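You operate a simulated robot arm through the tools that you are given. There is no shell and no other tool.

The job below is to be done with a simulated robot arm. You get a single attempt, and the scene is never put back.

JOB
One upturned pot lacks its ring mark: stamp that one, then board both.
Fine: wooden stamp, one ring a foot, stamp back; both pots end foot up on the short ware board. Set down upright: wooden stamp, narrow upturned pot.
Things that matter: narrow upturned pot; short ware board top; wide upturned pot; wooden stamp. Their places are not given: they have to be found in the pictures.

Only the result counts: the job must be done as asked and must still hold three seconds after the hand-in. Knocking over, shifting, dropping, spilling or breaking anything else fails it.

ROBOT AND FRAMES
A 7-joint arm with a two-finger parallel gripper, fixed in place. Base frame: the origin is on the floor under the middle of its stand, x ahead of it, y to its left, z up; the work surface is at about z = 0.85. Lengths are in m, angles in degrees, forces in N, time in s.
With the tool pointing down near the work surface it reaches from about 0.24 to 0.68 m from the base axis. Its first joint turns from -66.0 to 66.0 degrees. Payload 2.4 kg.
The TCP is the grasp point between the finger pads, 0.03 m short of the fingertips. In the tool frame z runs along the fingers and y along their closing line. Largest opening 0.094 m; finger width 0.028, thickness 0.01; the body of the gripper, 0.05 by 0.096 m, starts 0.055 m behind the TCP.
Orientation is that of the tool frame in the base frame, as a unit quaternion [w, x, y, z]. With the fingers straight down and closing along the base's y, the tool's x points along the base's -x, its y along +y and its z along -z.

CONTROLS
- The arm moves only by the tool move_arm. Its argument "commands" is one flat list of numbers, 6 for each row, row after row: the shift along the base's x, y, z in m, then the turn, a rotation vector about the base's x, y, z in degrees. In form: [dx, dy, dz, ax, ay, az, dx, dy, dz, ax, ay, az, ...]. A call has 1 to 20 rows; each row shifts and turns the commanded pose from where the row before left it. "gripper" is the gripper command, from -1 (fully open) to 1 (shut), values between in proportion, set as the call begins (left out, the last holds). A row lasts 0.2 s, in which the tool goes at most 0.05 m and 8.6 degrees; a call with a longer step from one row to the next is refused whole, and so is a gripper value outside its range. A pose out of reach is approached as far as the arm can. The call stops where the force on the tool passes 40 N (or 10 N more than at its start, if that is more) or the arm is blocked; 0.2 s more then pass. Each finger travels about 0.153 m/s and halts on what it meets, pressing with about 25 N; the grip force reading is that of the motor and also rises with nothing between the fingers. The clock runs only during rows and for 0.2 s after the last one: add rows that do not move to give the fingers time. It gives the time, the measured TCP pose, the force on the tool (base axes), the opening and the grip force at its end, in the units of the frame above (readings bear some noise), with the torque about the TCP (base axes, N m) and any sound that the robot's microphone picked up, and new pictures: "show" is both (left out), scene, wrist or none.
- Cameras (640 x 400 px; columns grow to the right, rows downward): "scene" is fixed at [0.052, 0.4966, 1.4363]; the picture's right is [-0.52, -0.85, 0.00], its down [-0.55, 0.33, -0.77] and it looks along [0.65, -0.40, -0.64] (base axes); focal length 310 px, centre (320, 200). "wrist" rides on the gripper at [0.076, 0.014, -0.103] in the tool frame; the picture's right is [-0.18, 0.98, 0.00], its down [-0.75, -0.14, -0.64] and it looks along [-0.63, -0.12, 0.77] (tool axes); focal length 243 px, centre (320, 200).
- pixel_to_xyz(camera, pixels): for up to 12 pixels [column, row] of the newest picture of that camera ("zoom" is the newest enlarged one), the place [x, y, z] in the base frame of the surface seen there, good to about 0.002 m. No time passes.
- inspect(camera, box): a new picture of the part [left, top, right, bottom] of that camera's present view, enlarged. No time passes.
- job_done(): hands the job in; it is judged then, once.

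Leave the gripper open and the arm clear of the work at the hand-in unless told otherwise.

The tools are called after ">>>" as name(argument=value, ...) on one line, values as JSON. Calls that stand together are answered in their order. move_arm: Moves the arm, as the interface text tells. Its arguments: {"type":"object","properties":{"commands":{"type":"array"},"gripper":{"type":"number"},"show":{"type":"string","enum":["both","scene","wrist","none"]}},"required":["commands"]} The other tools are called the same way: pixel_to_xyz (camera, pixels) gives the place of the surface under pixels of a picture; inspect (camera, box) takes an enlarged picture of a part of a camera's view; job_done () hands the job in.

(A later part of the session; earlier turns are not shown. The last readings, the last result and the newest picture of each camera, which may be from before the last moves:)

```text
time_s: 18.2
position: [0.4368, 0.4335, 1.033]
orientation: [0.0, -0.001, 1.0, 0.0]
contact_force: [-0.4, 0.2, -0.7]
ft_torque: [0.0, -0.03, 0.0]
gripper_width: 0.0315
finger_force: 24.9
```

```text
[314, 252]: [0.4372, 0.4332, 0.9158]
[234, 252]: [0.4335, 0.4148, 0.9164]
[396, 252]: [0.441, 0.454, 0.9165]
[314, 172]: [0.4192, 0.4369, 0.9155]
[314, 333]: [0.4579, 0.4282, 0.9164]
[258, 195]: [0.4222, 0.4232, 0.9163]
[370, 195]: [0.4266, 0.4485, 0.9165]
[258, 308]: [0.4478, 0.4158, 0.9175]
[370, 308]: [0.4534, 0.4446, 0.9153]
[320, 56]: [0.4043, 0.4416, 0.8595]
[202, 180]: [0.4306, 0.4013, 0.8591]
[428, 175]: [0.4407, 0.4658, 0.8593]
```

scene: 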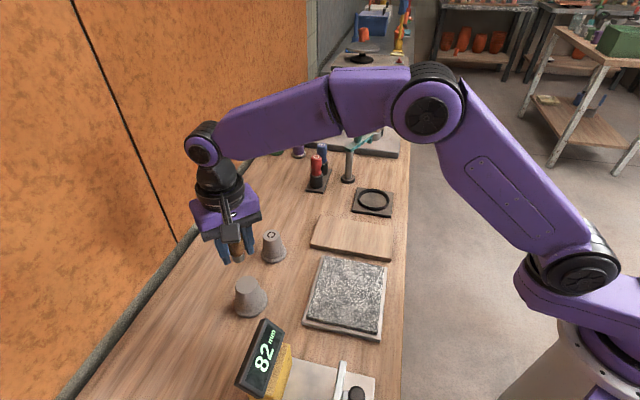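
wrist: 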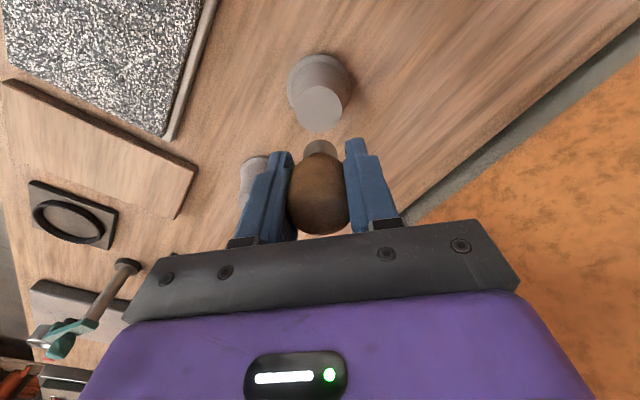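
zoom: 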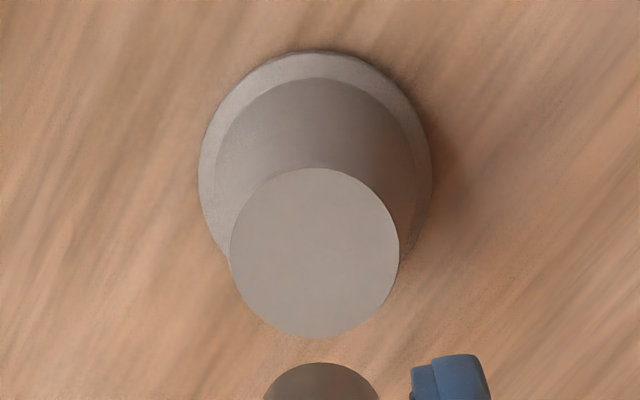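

The foot centre is about (0.4377, 0.4333) at z 0.916, within half a mm of the commanded point. I'll descend gently to about 1 cm above the foot.

>>> move_arm(commands=[0, 0, -0.008, 0, 0, 0, 0, 0, -0.015, 0, 0, 0, 0, 0, -0.015, 0, 0, 0, 0, 0, -0.015, 0, 0, 0, 0, 0, -0.01, 0, 0, 0, 0, 0, -0.007, 0, 0, 0, 0, 0, 0, 0, 0, 0])

>>> inspect(camera="scene", box=[220, 255, 290, 325])

>>> inspect(camera="wrist", box=[250, 80, 390, 250])

```text
time_s: 19.8
position: [0.4374, 0.4338, 0.9633]
orientation: [0.0, 0.0, 1.0, -0.001]
contact_force: [-0.4, -0.1, -1.2]
ft_torque: [0.0, 0.0, 0.0]
gripper_width: 0.0315
finger_force: 25.0
```

scene: 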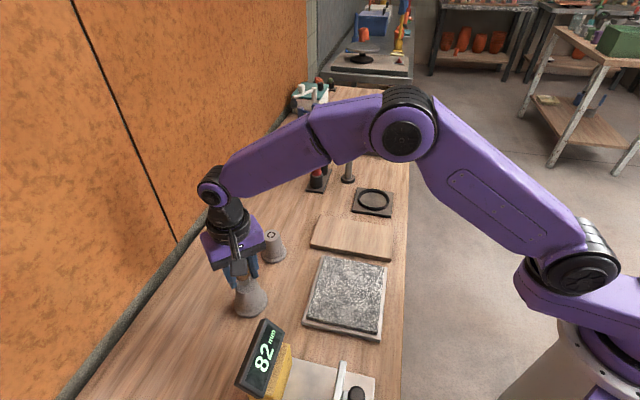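
wrist: 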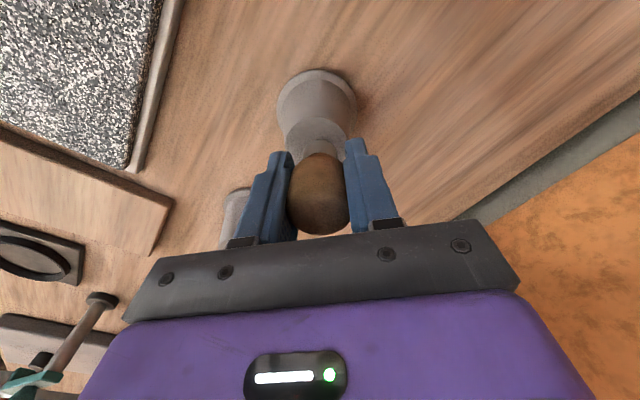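

```text
5.71 times, centred on (255, 290) of scene
```

zoom: 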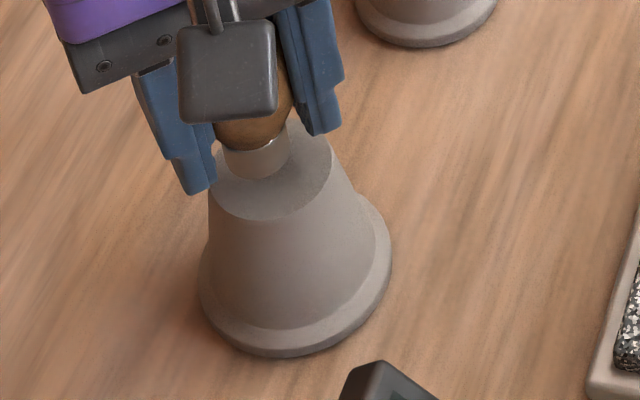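

```text
2.35 times, centred on (320, 165) of wrist
```

zoom: 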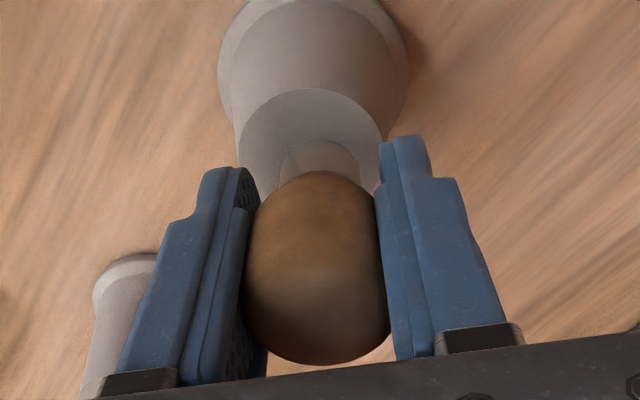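

The die is centred over the blank foot with about an 11 mm gap. I'll creep down to about 2–3 mm above contact.

>>> move_arm(commands=[0, 0, -0.004, 0, 0, 0, 0, 0, -0.003, 0, 0, 0, 0, 0, -0.001, 0, 0, 0, 0, 0, 0, 0, 0, 0])

>>> inspect(camera="scene", box=[220, 255, 290, 325])

```text
time_s: 20.8
position: [0.4371, 0.4334, 0.9555]
orientation: [0.0, 0.0, 1.0, 0.0]
contact_force: [0.4, -0.2, -0.4]
ft_torque: [-0.03, -0.02, -0.03]
gripper_width: 0.0316
finger_force: 25.2
```

scene: 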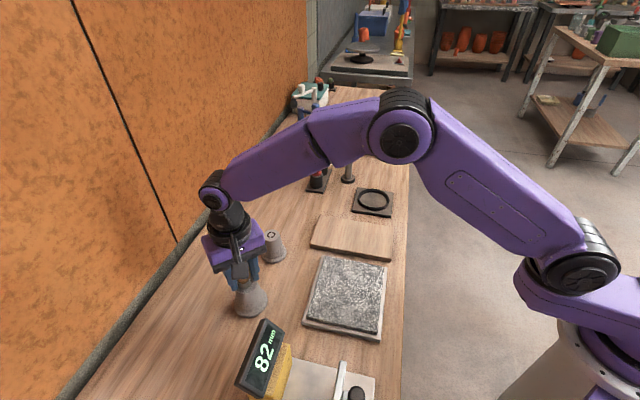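
wrist: 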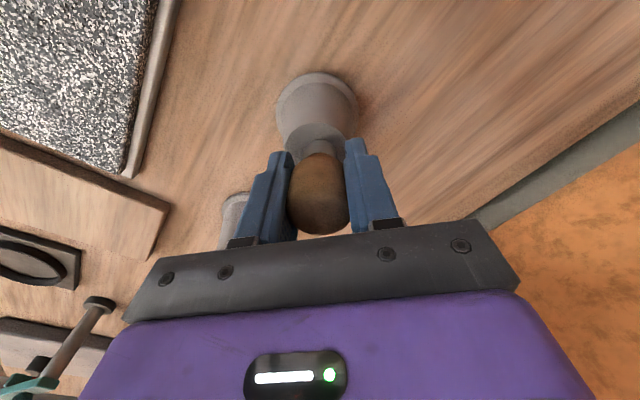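

```text
5.71 times, centred on (255, 290) of scene
```

zoom: 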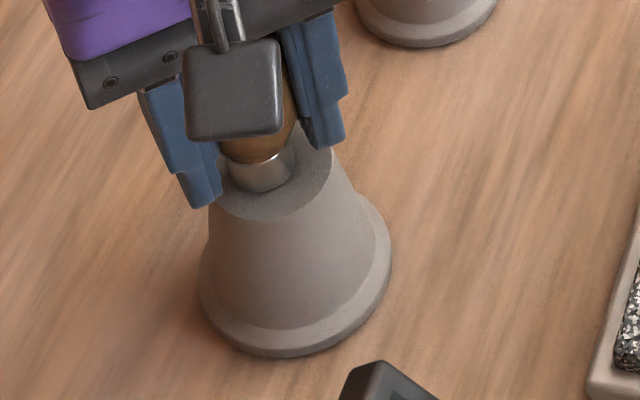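

No contact yet: the force is about zero and there's a gap of 2–3 mm. I'll creep down 3 mm in 1 mm rows and read the force.

>>> move_arm(commands=[0, 0, -0.001, 0, 0, 0, 0, 0, -0.001, 0, 0, 0, 0, 0, -0.001, 0, 0, 0, 0, 0, 0, 0, 0, 0])

```text
time_s: 21.8
position: [0.4371, 0.4334, 0.9533]
orientation: [0.0, 0.0, 1.0, -0.001]
contact_force: [-0.2, 0.8, -1.1]
ft_torque: [0.03, 0.01, -0.01]
gripper_width: 0.0315
finger_force: 24.8
```

scene: 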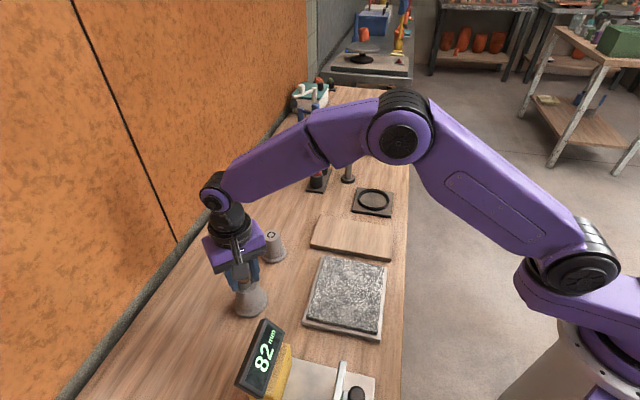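
wrist: 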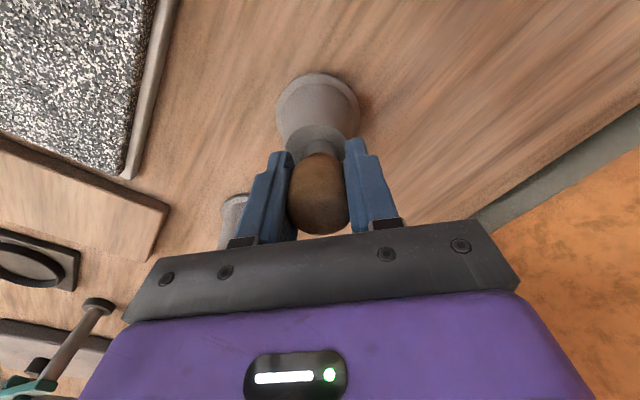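

The force still shows only the stamp's weight. I'll go down in finer 0.5 mm rows.

>>> move_arm(commands=[0, 0, -0.0005, 0, 0, 0, 0, 0, -0.0005, 0, 0, 0, 0, 0, 0, 0, 0, 0], show="none")

```text
time_s: 22.6
position: [0.4361, 0.4339, 0.9513]
orientation: [0.001, -0.001, 1.0, 0.001]
contact_force: [-0.7, -1.0, 7.4]
ft_torque: [-0.02, 0.07, 0.01]
gripper_width: 0.0316
finger_force: 24.8
```

Contact: +7.4 N at commanded z≈0.951. I'll press a bit further in small steps, watching the force.

>>> move_arm(commands=[0, 0, -0.0005, 0, 0, 0, 0, 0, 0, 0, 0, 0], show="none")

```text
time_s: 23.2
position: [0.4366, 0.4331, 0.9513]
orientation: [0.001, 0.0, 1.0, 0.0]
contact_force: [0.1, 1.1, 12.3]
ft_torque: [0.0, 0.02, -0.03]
gripper_width: 0.0315
finger_force: 24.8
```

The force is 12.3 N and the width steady, so nothing is slipping. Another 0.5 mm.

>>> move_arm(commands=[0, 0, -0.0005, 0, 0, 0, 0, 0, 0, 0, 0, 0], show="none")

```text
time_s: 23.8
position: [0.4379, 0.4334, 0.9522]
orientation: [0.0, 0.0, 1.0, 0.001]
contact_force: [2.6, 1.6, 16.9]
ft_torque: [0.03, -0.07, -0.02]
gripper_width: 0.0318
finger_force: 25.4
```

16.9 N and rising smoothly. I'll add 0.4 mm and hold it for about a second.

>>> move_arm(commands=[0, 0, -0.0004, 0, 0, 0, 0, 0, 0, 0, 0, 0, 0, 0, 0, 0, 0, 0, 0, 0, 0, 0, 0, 0], show="both")

>>> inspect(camera="scene", box=[220, 255, 290, 325])

>>> inspect(camera="wrist", box=[250, 80, 390, 250])

```text
time_s: 24.8
position: [0.4367, 0.4332, 0.9502]
orientation: [0.0, 0.0, 1.0, 0.001]
contact_force: [4.2, 3.9, 17.0]
ft_torque: [0.09, -0.1, 0.03]
gripper_width: 0.0315
finger_force: 24.8
```

scene: 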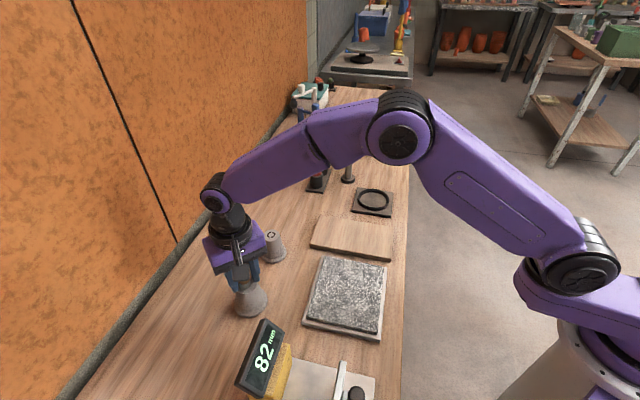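
wrist: 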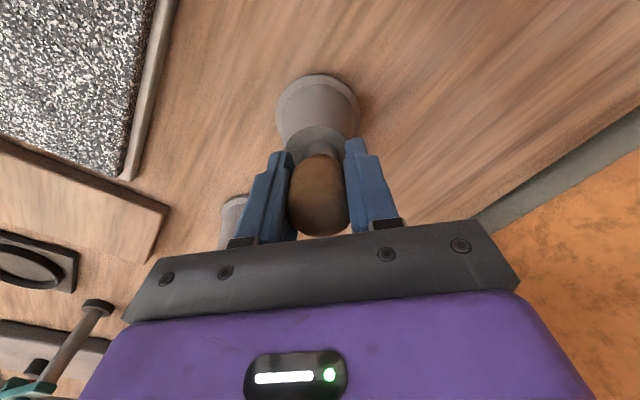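

```text
5.71 times, centred on (255, 290) of scene
```

zoom: 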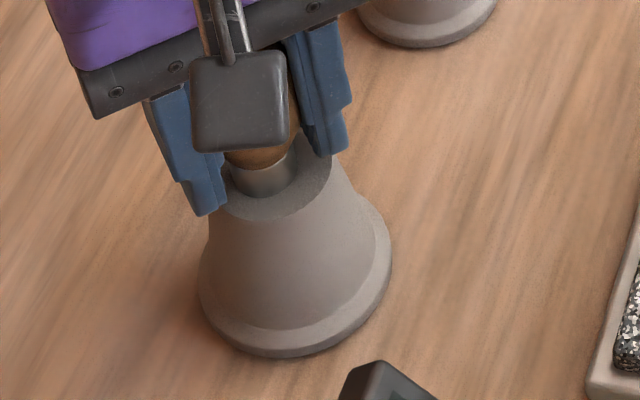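

```text
2.35 times, centred on (320, 165) of wrist
```

zoom: 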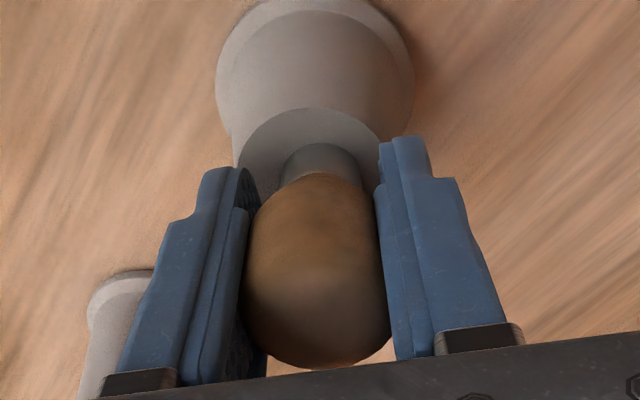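

The force has plateaued at about 17 N with small side forces growing, so I'll stop pressing here. I'll ease straight up in small steps and look at the foot.

>>> move_arm(commands=[0, 0, 0.0005, 0, 0, 0, 0, 0, 0.0005, 0, 0, 0, 0, 0, 0.001, 0, 0, 0, 0, 0, 0.002, 0, 0, 0, 0, 0, 0.004, 0, 0, 0, 0, 0, 0, 0, 0, 0])

>>> inspect(camera="scene", box=[220, 255, 290, 325])

>>> inspect(camera="wrist", box=[250, 80, 390, 250])

```text
time_s: 26.2
position: [0.4363, 0.4322, 0.9558]
orientation: [0.0, 0.0, 1.0, 0.0]
contact_force: [1.3, 0.0, -0.5]
ft_torque: [-0.03, 0.02, -0.01]
gripper_width: 0.0317
finger_force: 24.9
```

scene: 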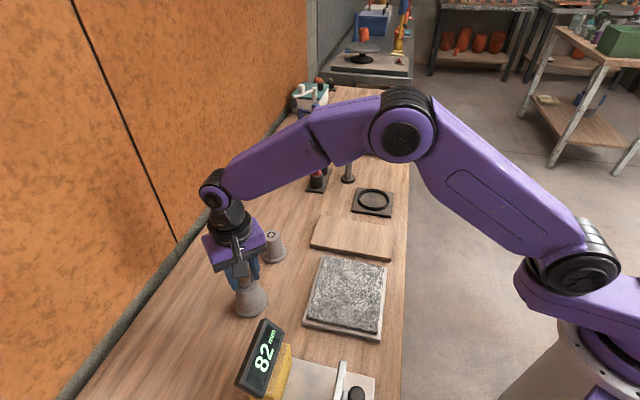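
wrist: 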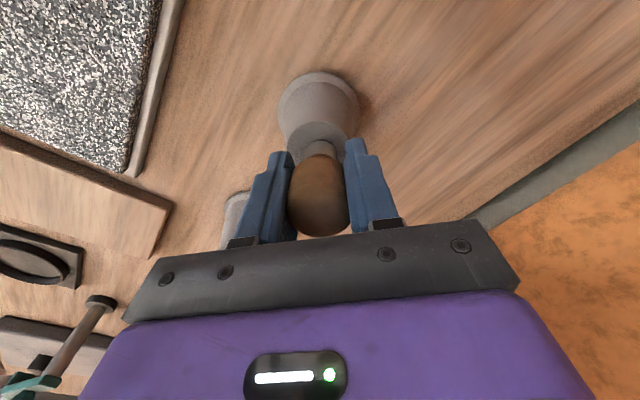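

```text
5.71 times, centred on (255, 290) of scene
```

zoom: 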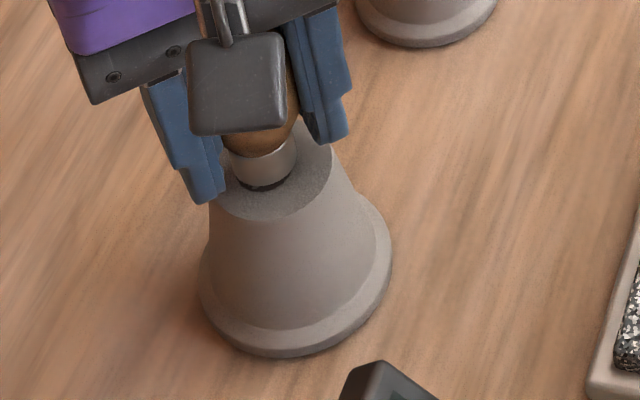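

```text
2.35 times, centred on (320, 165) of wrist
```

zoom: 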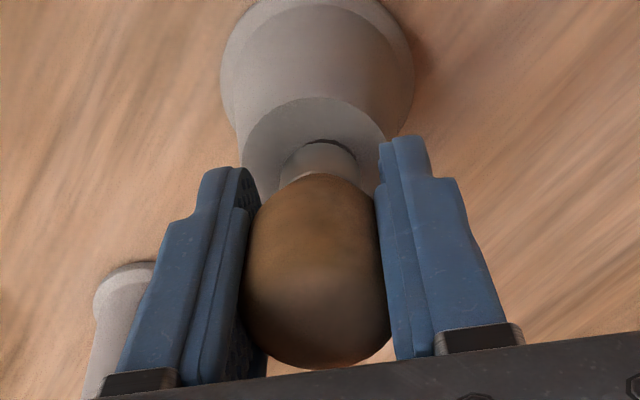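

A dark arc now shows on the foot beneath the die, at about (265,183) in the zoom. I'll lift higher to see the whole mark.

>>> move_arm(commands=[0, 0, 0.006, 0, 0, 0, 0, 0, 0.012, 0, 0, 0, 0, 0, 0.018, 0, 0, 0, 0, 0, 0.018, 0, 0, 0, 0, 0, 0.015, 0, 0, 0, 0, 0, 0.006, 0, 0, 0, 0, 0, 0, 0, 0, 0])

>>> inspect(camera="scene", box=[220, 265, 280, 325])

>>> inspect(camera="wrist", box=[275, 40, 365, 150])

```text
time_s: 27.8
position: [0.4362, 0.4327, 1.0325]
orientation: [0.0, 0.001, 1.0, 0.0]
contact_force: [0.7, 0.3, -0.6]
ft_torque: [-0.03, 0.03, 0.01]
gripper_width: 0.0315
finger_force: 25.1
```

scene: 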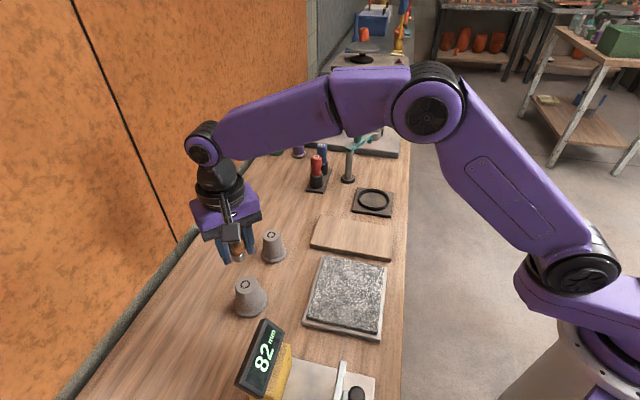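
wrist: 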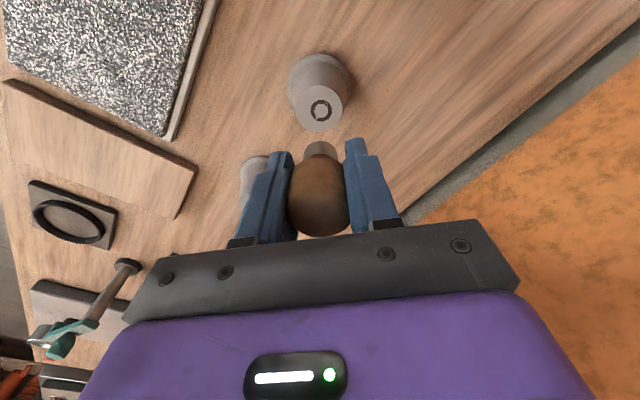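

```text
6.67 times, centred on (250, 295) of scene
```

zoom: 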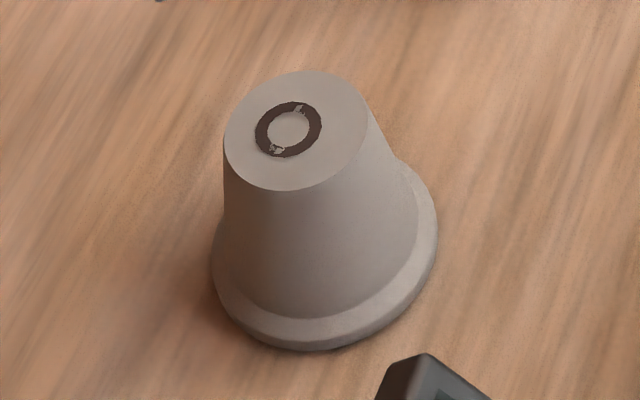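

```text
3.64 times, centred on (320, 95) of wrist
```

zoom: 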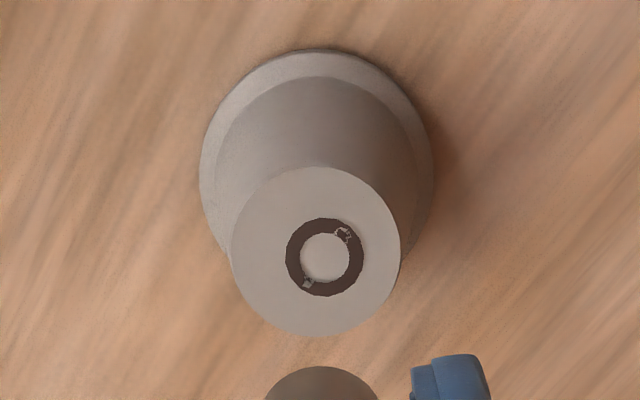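

A single ring sits near the middle of the wide pot's foot, looking like the mark on the narrow pot. Next I'll carry the stamp slowly back over its original spot at (0.629, 0.148).

>>> move_arm(commands=[0.006, -0.009, 0, 0, 0, 0, 0.011, -0.017, 0, 0, 0, 0, 0.011, -0.017, 0, 0, 0, 0, 0.011, -0.017, 0, 0, 0, 0, 0.011, -0.017, 0, 0, 0, 0, 0.011, -0.017, 0, 0, 0, 0, 0.011, -0.017, 0, 0, 0, 0, 0.011, -0.017, 0, 0, 0, 0, 0.011, -0.017, 0, 0, 0, 0, 0.011, -0.017, 0, 0, 0, 0, 0.011, -0.017, 0, 0, 0, 0, 0.011, -0.017, 0, 0, 0, 0, 0.011, -0.017, 0, 0, 0, 0, 0.011, -0.017, 0, 0, 0, 0, 0.011, -0.017, 0, 0, 0, 0, 0.011, -0.015, 0, 0, 0, 0, 0.012, -0.014, 0, 0, 0, 0, 0.008, -0.009, 0, 0, 0, 0, 0, 0, 0, 0, 0, 0])

```text
time_s: 31.8
position: [0.629, 0.1487, 1.0317]
orientation: [0.0, 0.0, 1.0, 0.0]
contact_force: [-0.1, 0.4, -0.4]
ft_torque: [0.01, 0.01, 0.02]
gripper_width: 0.0314
finger_force: 24.6
```

scene: 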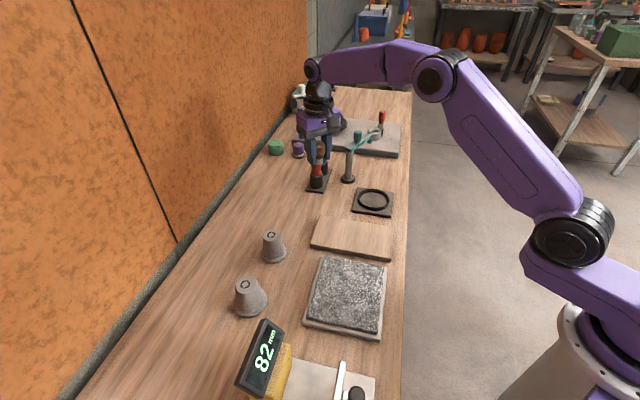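
wrist: 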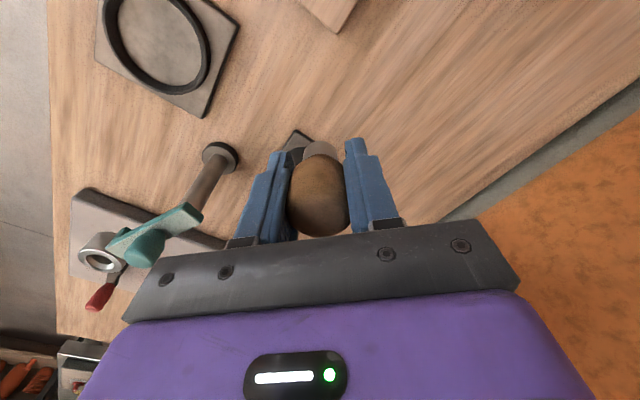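

The stamp is over its home spot and still gripped at 0.0314. I'll lower it to about 5 mm above the table.

>>> move_arm(commands=[0, 0, -0.01, 0, 0, 0, 0, 0, -0.02, 0, 0, 0, 0, 0, -0.02, 0, 0, 0, 0, 0, -0.02, 0, 0, 0, 0, 0, -0.02, 0, 0, 0, 0, 0, -0.02, 0, 0, 0, 0, 0, -0.015, 0, 0, 0, 0, 0, -0.01, 0, 0, 0, 0, 0, -0.006, 0, 0, 0, 0, 0, 0, 0, 0, 0])

>>> inspect(camera="scene", box=[300, 180, 340, 212])

```text
time_s: 34.0
position: [0.628, 0.1489, 0.8922]
orientation: [0.0, 0.0, 1.0, 0.0]
contact_force: [-0.3, 0.5, -0.4]
ft_torque: [0.0, 0.0, -0.05]
gripper_width: 0.0318
finger_force: 25.1
```

scene: 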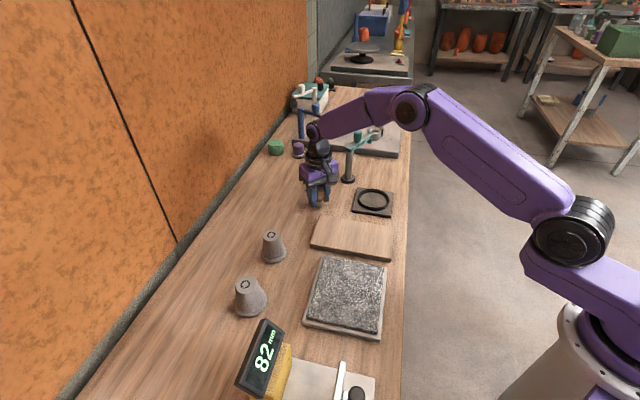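
wrist: 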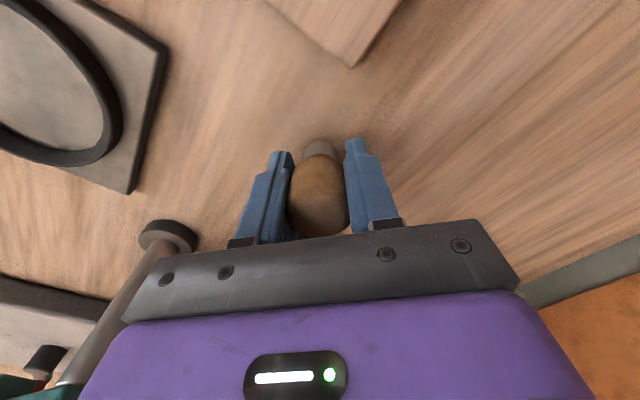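

```text
12.50 times, centred on (320, 196) of scene
```

zoom: 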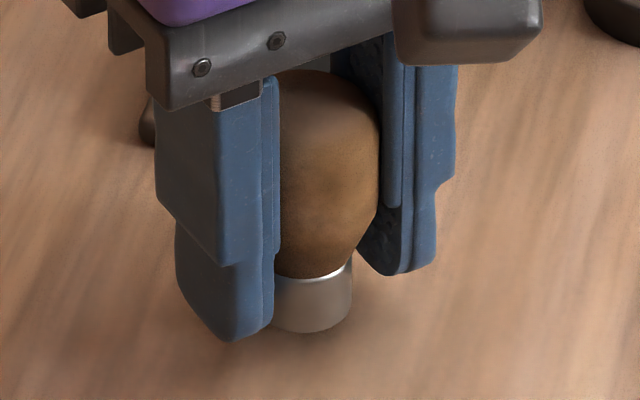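

It's about 2.7 mm left of the original picture position (die right edge at 352 against 364). I'll correct by (−0.001, −0.002) and creep down towards contact.

>>> move_arm(commands=[-0.001, -0.002, 0, 0, 0, 0, 0, 0, -0.002, 0, 0, 0, 0, 0, -0.001, 0, 0, 0, 0, 0, -0.001, 0, 0, 0, 0, 0, 0, 0, 0, 0], show="none")

>>> move_arm(commands=[0, 0, -0.0005, 0, 0, 0, 0, 0, -0.0005, 0, 0, 0, 0, 0, 0, 0, 0, 0], show="none")

```text
time_s: 35.2
position: [0.6266, 0.1456, 0.8876]
orientation: [0.0, 0.001, 1.0, 0.0]
contact_force: [0.3, -0.1, -1.3]
ft_torque: [-0.03, 0.0, 0.01]
gripper_width: 0.0316
finger_force: 25.9
```

```text
time_s: 36.0
position: [0.628, 0.1466, 0.8868]
orientation: [0.0, 0.0, 1.0, 0.0]
contact_force: [0.2, 0.3, -1.1]
ft_torque: [-0.01, -0.01, -0.03]
gripper_width: 0.0315
finger_force: 25.3
```

The force is still only the stamp's weight, about −1 N. I'll continue in 0.5 mm rows until the table takes the load.

>>> move_arm(commands=[0, 0, -0.0005, 0, 0, 0, 0, 0, -0.0005, 0, 0, 0, 0, 0, 0, 0, 0, 0], show="none")

```text
time_s: 36.8
position: [0.6267, 0.1474, 0.8856]
orientation: [0.0, 0.0, 1.0, 0.0]
contact_force: [0.4, 0.5, 0.3]
ft_torque: [0.01, 0.0, -0.03]
gripper_width: 0.0313
finger_force: 25.1
```

The reading has gone from −1.1 to +0.3 N, so the table is just being touched. I'll lower 0.3 mm more to be sure.

>>> move_arm(commands=[0, 0, -0.0003, 0, 0, 0, 0, 0, 0, 0, 0, 0])

>>> inspect(camera="scene", box=[300, 180, 340, 212])

```text
time_s: 37.4
position: [0.6272, 0.1463, 0.8863]
orientation: [0.0, 0.001, 1.0, 0.0]
contact_force: [0.3, 1.1, -1.1]
ft_torque: [-0.03, 0.02, 0.02]
gripper_width: 0.0315
finger_force: 24.8
```

scene: 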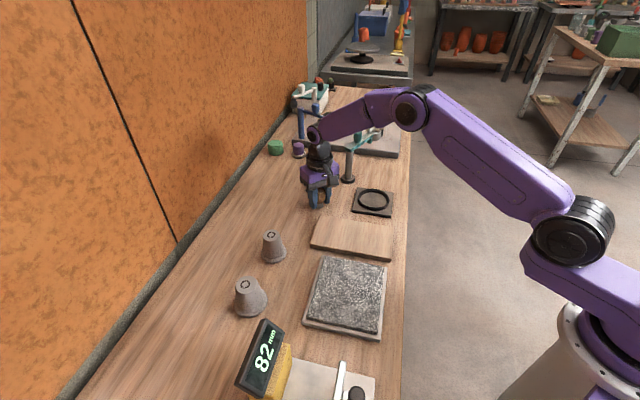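
wrist: 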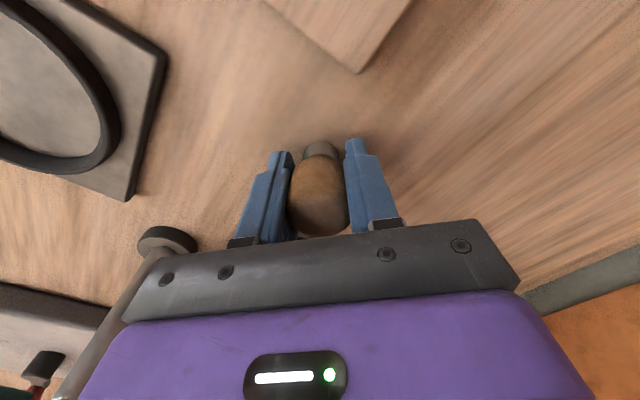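

```text
12.50 times, centred on (320, 196) of scene
```

zoom: 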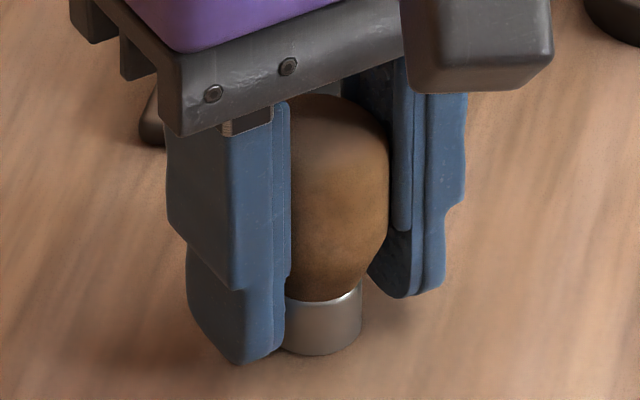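

The reading is noisy at −1.1 N, so contact isn't certain. I'll lower another 0.5 mm and read again.

>>> move_arm(commands=[0, 0, -0.0005, 0, 0, 0, 0, 0, 0, 0, 0, 0], show="none")

```text
time_s: 38.0
position: [0.6278, 0.1456, 0.8849]
orientation: [0.0, 0.0, 1.0, 0.0]
contact_force: [0.1, 0.3, -0.3]
ft_torque: [-0.01, 0.0, -0.01]
gripper_width: 0.0312
finger_force: 24.2
```

>>> move_arm(commands=[0, 0, -0.0005, 0, 0, 0, 0, 0, 0, 0, 0, 0], show="none")

```text
time_s: 38.6
position: [0.6268, 0.147, 0.8838]
orientation: [0.0, 0.0, 1.0, 0.0]
contact_force: [0.6, -0.2, -0.4]
ft_torque: [-0.02, -0.02, 0.01]
gripper_width: 0.0314
finger_force: 25.3
```

Still no load at z≈0.884, so the stamp probably slid up slightly in the grip during pressing. The tips are at about 0.854; I'll continue in 0.5 mm steps.

>>> move_arm(commands=[0, 0, -0.0005, 0, 0, 0, 0, 0, 0, 0, 0, 0], show="none")

```text
time_s: 39.2
position: [0.6269, 0.1472, 0.8853]
orientation: [0.001, 0.0, 1.0, 0.0]
contact_force: [-3.3, -0.6, 6.1]
ft_torque: [-0.01, 0.14, -0.01]
gripper_width: 0.0315
finger_force: 24.9
```

Contact: +6.1 N. I'll ease up 0.3 mm to shed most of the load, then open the fingers.

>>> move_arm(commands=[0, 0, 0.0003, 0, 0, 0, 0, 0, 0, 0, 0, 0], show="none")

>>> move_arm(commands=[0, 0, 0, 0, 0, 0, 0, 0, 0, 0, 0, 0, 0, 0, 0, 0, 0, 0, 0, 0, 0, 0, 0, 0], gripper=-1)

>>> inspect(camera="scene", box=[300, 180, 340, 212])

>>> inspect(camera="wrist", box=[240, 110, 400, 250])

```text
time_s: 39.8
position: [0.6267, 0.1468, 0.8842]
orientation: [0.001, 0.0, 1.0, 0.0]
contact_force: [1.4, 0.8, 5.9]
ft_torque: [0.02, 0.02, -0.02]
gripper_width: 0.0314
finger_force: 25.0
```

```text
time_s: 40.8
position: [0.628, 0.1466, 0.8844]
orientation: [0.0, -0.001, 1.0, -0.001]
contact_force: [-0.1, -0.3, 0.6]
ft_torque: [-0.01, -0.01, 0.0]
gripper_width: 0.094
finger_force: 0.0
```

scene: 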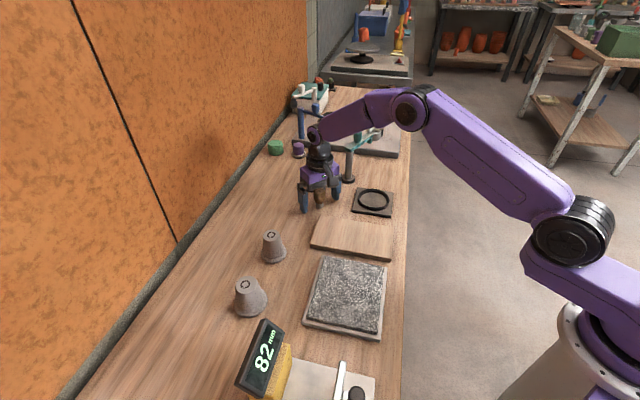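
wrist: 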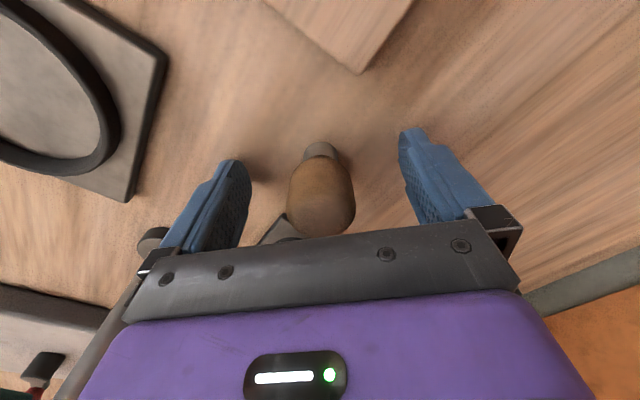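

```text
12.50 times, centred on (320, 196) of scene
```

zoom: 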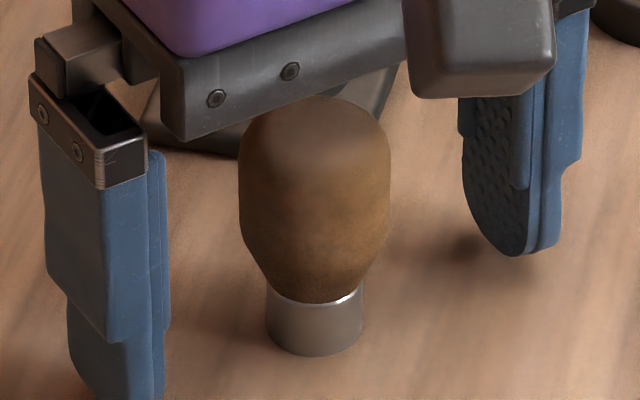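

```text
2.86 times, centred on (320, 180) of wrist
```

zoom: 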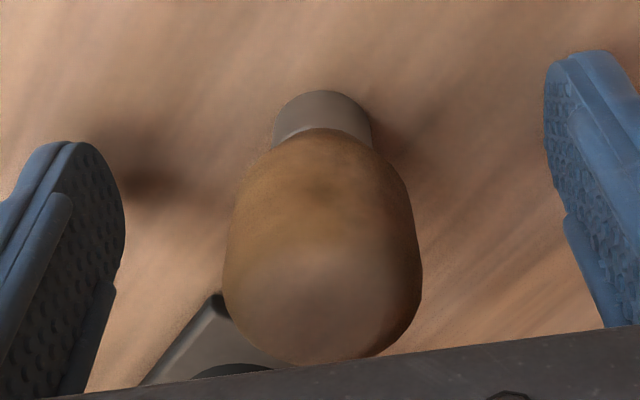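

The stamp stands upright and free, with its die at 266–364 in the zoom against 270–364 at the start. I'll raise the open hand straight up, clear of it.

>>> move_arm(commands=[0, 0, 0.01, 0, 0, 0, 0, 0, 0.03, 0, 0, 0, 0, 0, 0.04, 0, 0, 0, 0, 0, 0.04, 0, 0, 0, 0, 0, 0.036, 0, 0, 0, 0, 0, 0, 0, 0, 0])

>>> inspect(camera="scene", box=[300, 180, 340, 212])

```text
time_s: 42.2
position: [0.6271, 0.1452, 1.0392]
orientation: [0.0, -0.001, 1.0, 0.0]
contact_force: [0.6, 0.1, 0.2]
ft_torque: [0.02, -0.01, 0.0]
gripper_width: 0.0942
finger_force: 0.1
```

scene: 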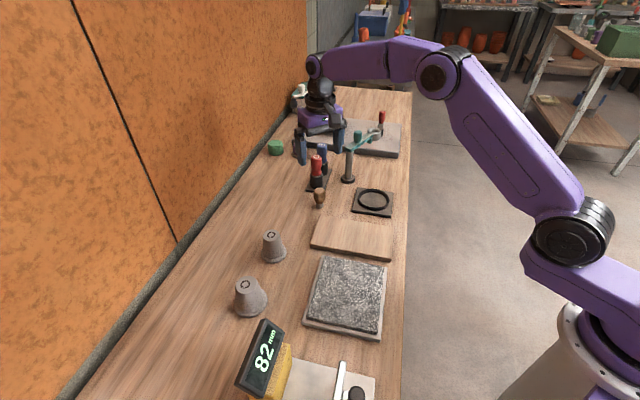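
wrist: 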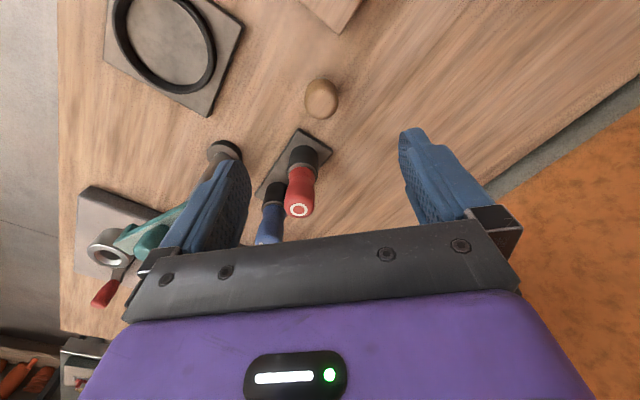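

```text
12.50 times, centred on (320, 196) of scene
```

zoom: 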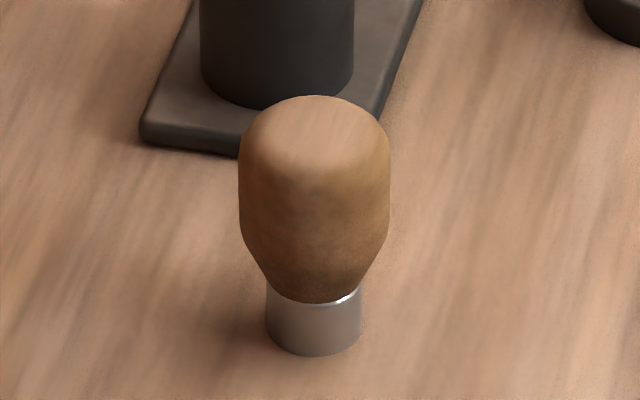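

The stamp is back upright within a mm of its original place. Now I'll move the open hand above the narrow pot at (0.534, 0.334).

>>> move_arm(commands=[-0.0157, 0.0313, 0, 0, 0, 0, -0.0157, 0.0313, 0, 0, 0, 0, -0.0157, 0.0313, 0, 0, 0, 0, -0.0157, 0.0313, 0, 0, 0, 0, -0.0157, 0.0313, 0, 0, 0, 0, -0.0155, 0.0315, 0, 0, 0, 0, 0, 0, 0, 0, 0, 0])

>>> inspect(camera="wrist", box=[265, 40, 375, 150])

```text
time_s: 43.8
position: [0.5333, 0.334, 1.0409]
orientation: [0.0, 0.0, 1.0, 0.0]
contact_force: [-0.6, 0.7, -0.2]
ft_torque: [0.02, 0.01, -0.02]
gripper_width: 0.0942
finger_force: 0.0
```

scene: 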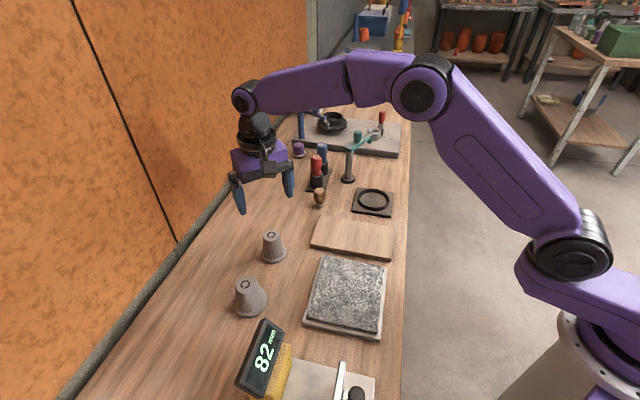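
wrist: 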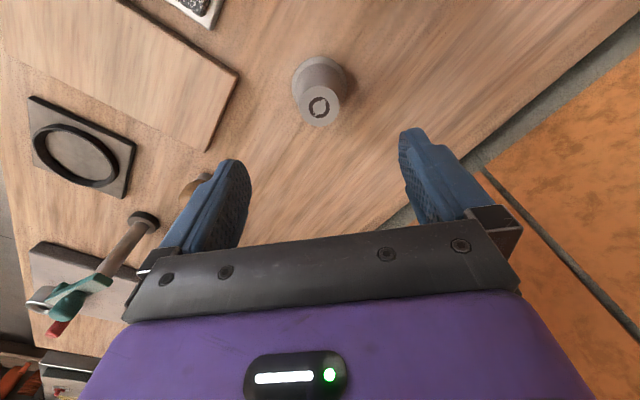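

```text
3.64 times, centred on (320, 95) of wrist
```

zoom: 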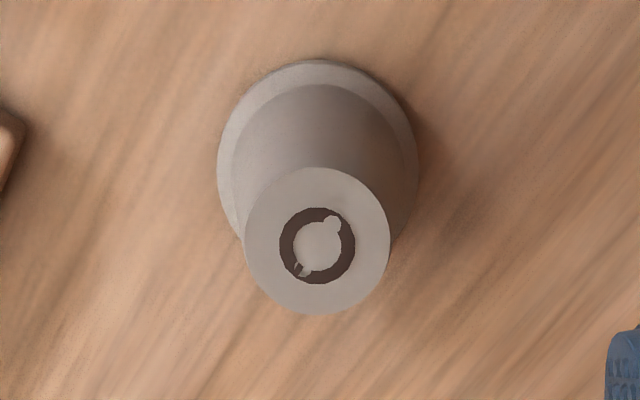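

>>> pixel_to_xyz(camera="zoom", pixels=[[317, 241], [248, 241], [387, 241], [317, 172], [317, 311], [268, 192], [366, 290], [366, 192], [268, 290], [320, 65], [221, 165], [416, 165]])

```text
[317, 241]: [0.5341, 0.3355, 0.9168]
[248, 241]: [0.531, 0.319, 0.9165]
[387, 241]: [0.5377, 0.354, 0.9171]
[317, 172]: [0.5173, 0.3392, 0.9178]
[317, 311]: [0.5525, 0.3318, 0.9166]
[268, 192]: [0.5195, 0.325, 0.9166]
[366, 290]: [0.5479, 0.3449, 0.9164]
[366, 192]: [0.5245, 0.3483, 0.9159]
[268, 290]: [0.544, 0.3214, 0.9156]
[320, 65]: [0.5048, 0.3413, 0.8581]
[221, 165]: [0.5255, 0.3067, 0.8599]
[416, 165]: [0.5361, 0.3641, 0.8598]
```

The narrow pot's centre refines to about (0.534, 0.335). I'll descend to TCP z≈0.916 so the tips sit at z≈0.886, just above mid-height on the body.

>>> move_arm(commands=[0, 0.001, -0.03, 0, 0, 0, 0, 0, -0.03, 0, 0, 0, 0, 0, -0.03, 0, 0, 0, 0, 0, -0.02, 0, 0, 0, 0, 0, -0.014, 0, 0, 0, 0, 0, 0, 0, 0, 0])

>>> inspect(camera="scene", box=[235, 205, 310, 275])

```text
time_s: 45.2
position: [0.533, 0.3349, 0.9153]
orientation: [0.0, -0.001, 1.0, 0.0]
contact_force: [0.1, 0.1, -0.1]
ft_torque: [0.0, -0.01, 0.0]
gripper_width: 0.094
finger_force: 0.1
```

scene: 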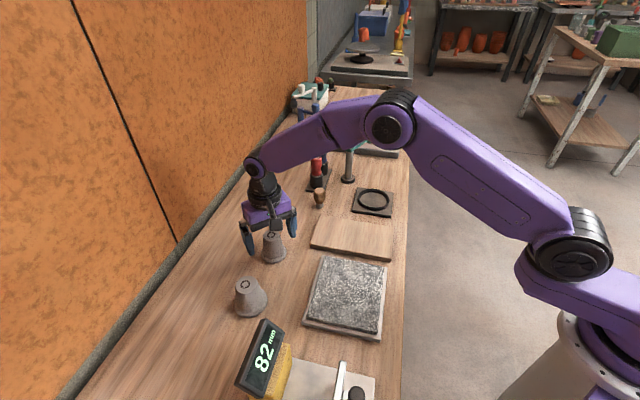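
wrist: 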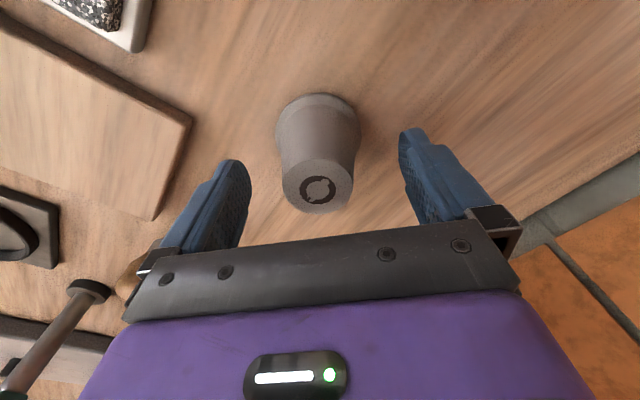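

```text
5.71 times, centred on (272, 240) of scene
```

zoom: 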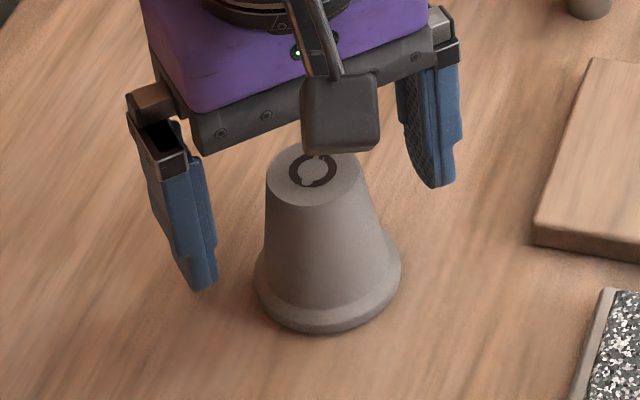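

The foot centre shows at (318,187), matching the TCP projection at (320,187). Closing on the pot body.

>>> move_arm(commands=[0, 0, 0, 0, 0, 0, 0, 0, 0, 0, 0, 0, 0, 0, 0, 0, 0, 0, 0, 0, 0, 0, 0, 0], gripper=1)

>>> inspect(camera="scene", box=[235, 205, 310, 275])

```text
time_s: 46.2
position: [0.5337, 0.3359, 0.9164]
orientation: [0.001, 0.0, 1.0, -0.001]
contact_force: [0.5, -0.1, -0.1]
ft_torque: [0.03, 0.01, -0.02]
gripper_width: 0.0429
finger_force: 24.9
```

scene: 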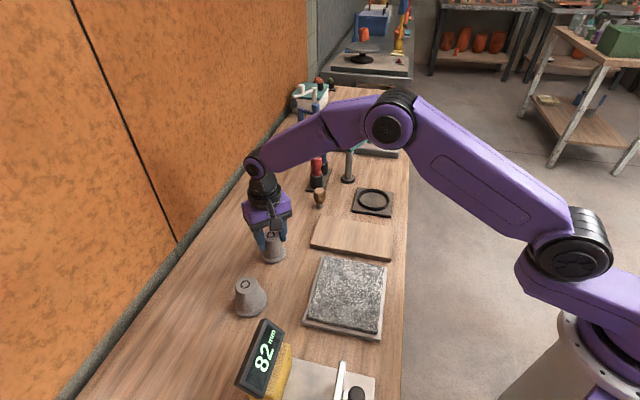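
wrist: 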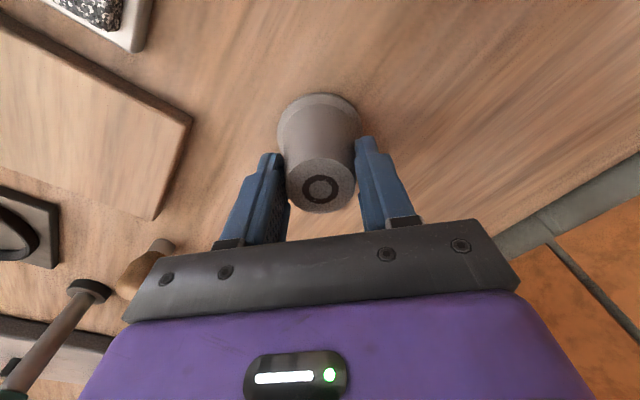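

```text
5.71 times, centred on (272, 240) of scene
```

zoom: 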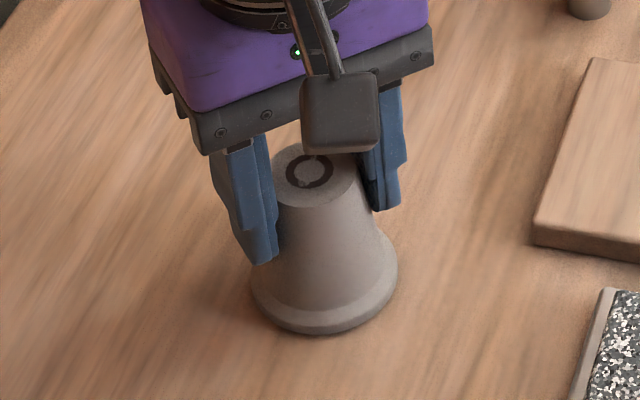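

Gripped at width 0.043, which matches the body at that height. I'll test with a 3 mm lift.

>>> move_arm(commands=[0, 0, 0.001, 0, 0, 0, 0, 0, 0.001, 0, 0, 0, 0, 0, 0.001, 0, 0, 0, 0, 0, 0, 0, 0, 0])

>>> inspect(camera="scene", box=[235, 205, 310, 275])

```text
time_s: 47.2
position: [0.5344, 0.3342, 0.9195]
orientation: [0.0, 0.0, 1.0, 0.0]
contact_force: [-0.6, -0.4, -1.3]
ft_torque: [-0.02, -0.01, -0.03]
gripper_width: 0.043
finger_force: 25.0
```

scene: 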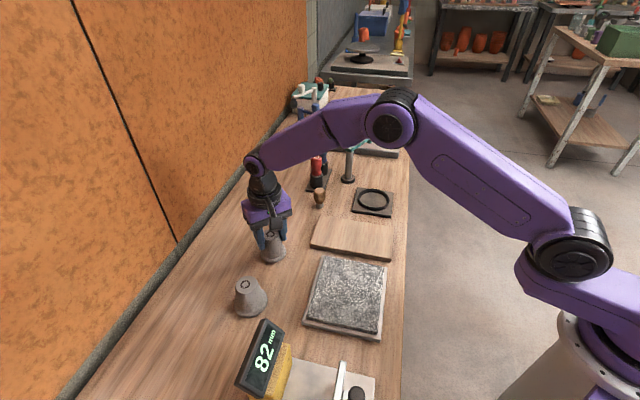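
wrist: 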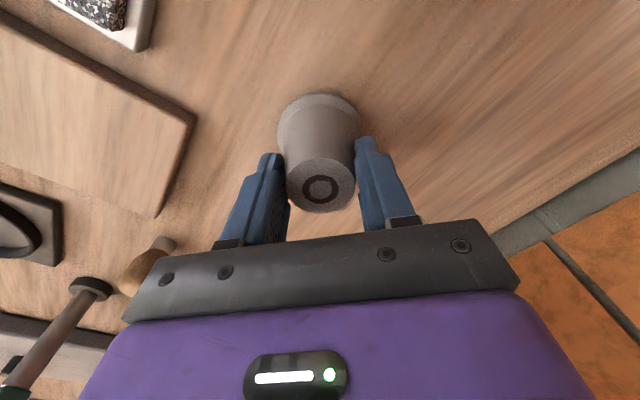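

```text
5.71 times, centred on (272, 240) of scene
```

zoom: 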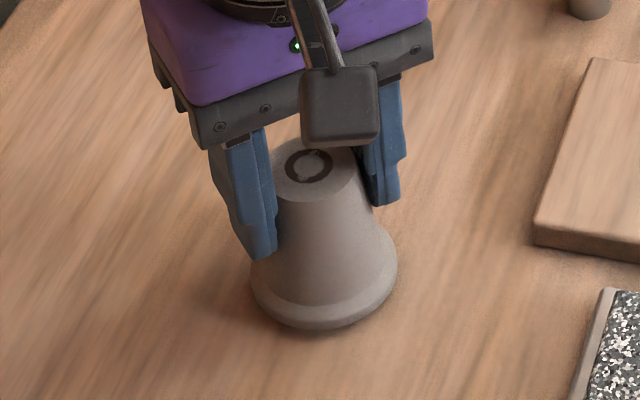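

The pot rose with the hand: its lower edge went from row 333 to 329, and the width is steady at 0.043. I'll continue the slow lift to about 7 cm.

>>> move_arm(commands=[0, 0, 0.003, 0, 0, 0, 0, 0, 0.006, 0, 0, 0, 0, 0, 0.01, 0, 0, 0, 0, 0, 0.014, 0, 0, 0, 0, 0, 0.014, 0, 0, 0, 0, 0, 0.012, 0, 0, 0, 0, 0, 0.008, 0, 0, 0, 0, 0, 0, 0, 0, 0])

>>> inspect(camera="scene", box=[235, 185, 310, 265])

```text
time_s: 49.0
position: [0.5323, 0.3351, 0.9873]
orientation: [0.0, 0.0, 1.0, -0.001]
contact_force: [-0.3, 0.2, -0.6]
ft_torque: [0.0, -0.02, -0.03]
gripper_width: 0.0429
finger_force: 25.2
```

scene: 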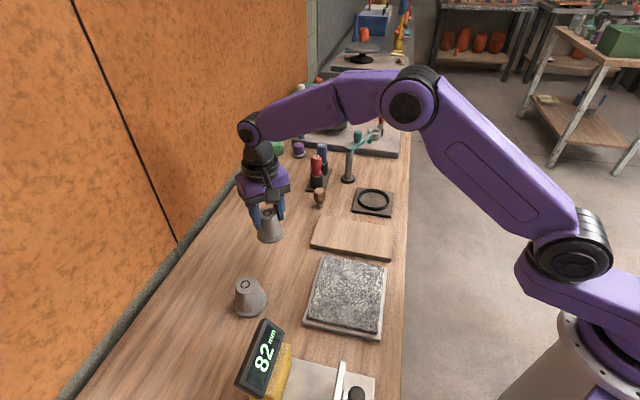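
wrist: 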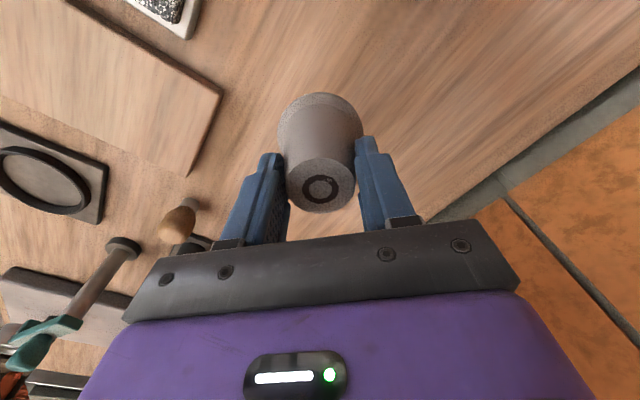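

```text
5.00 times, centred on (272, 225) of scene
```

zoom: 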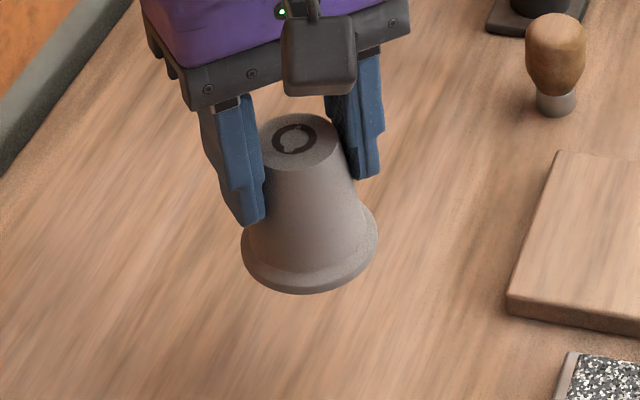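

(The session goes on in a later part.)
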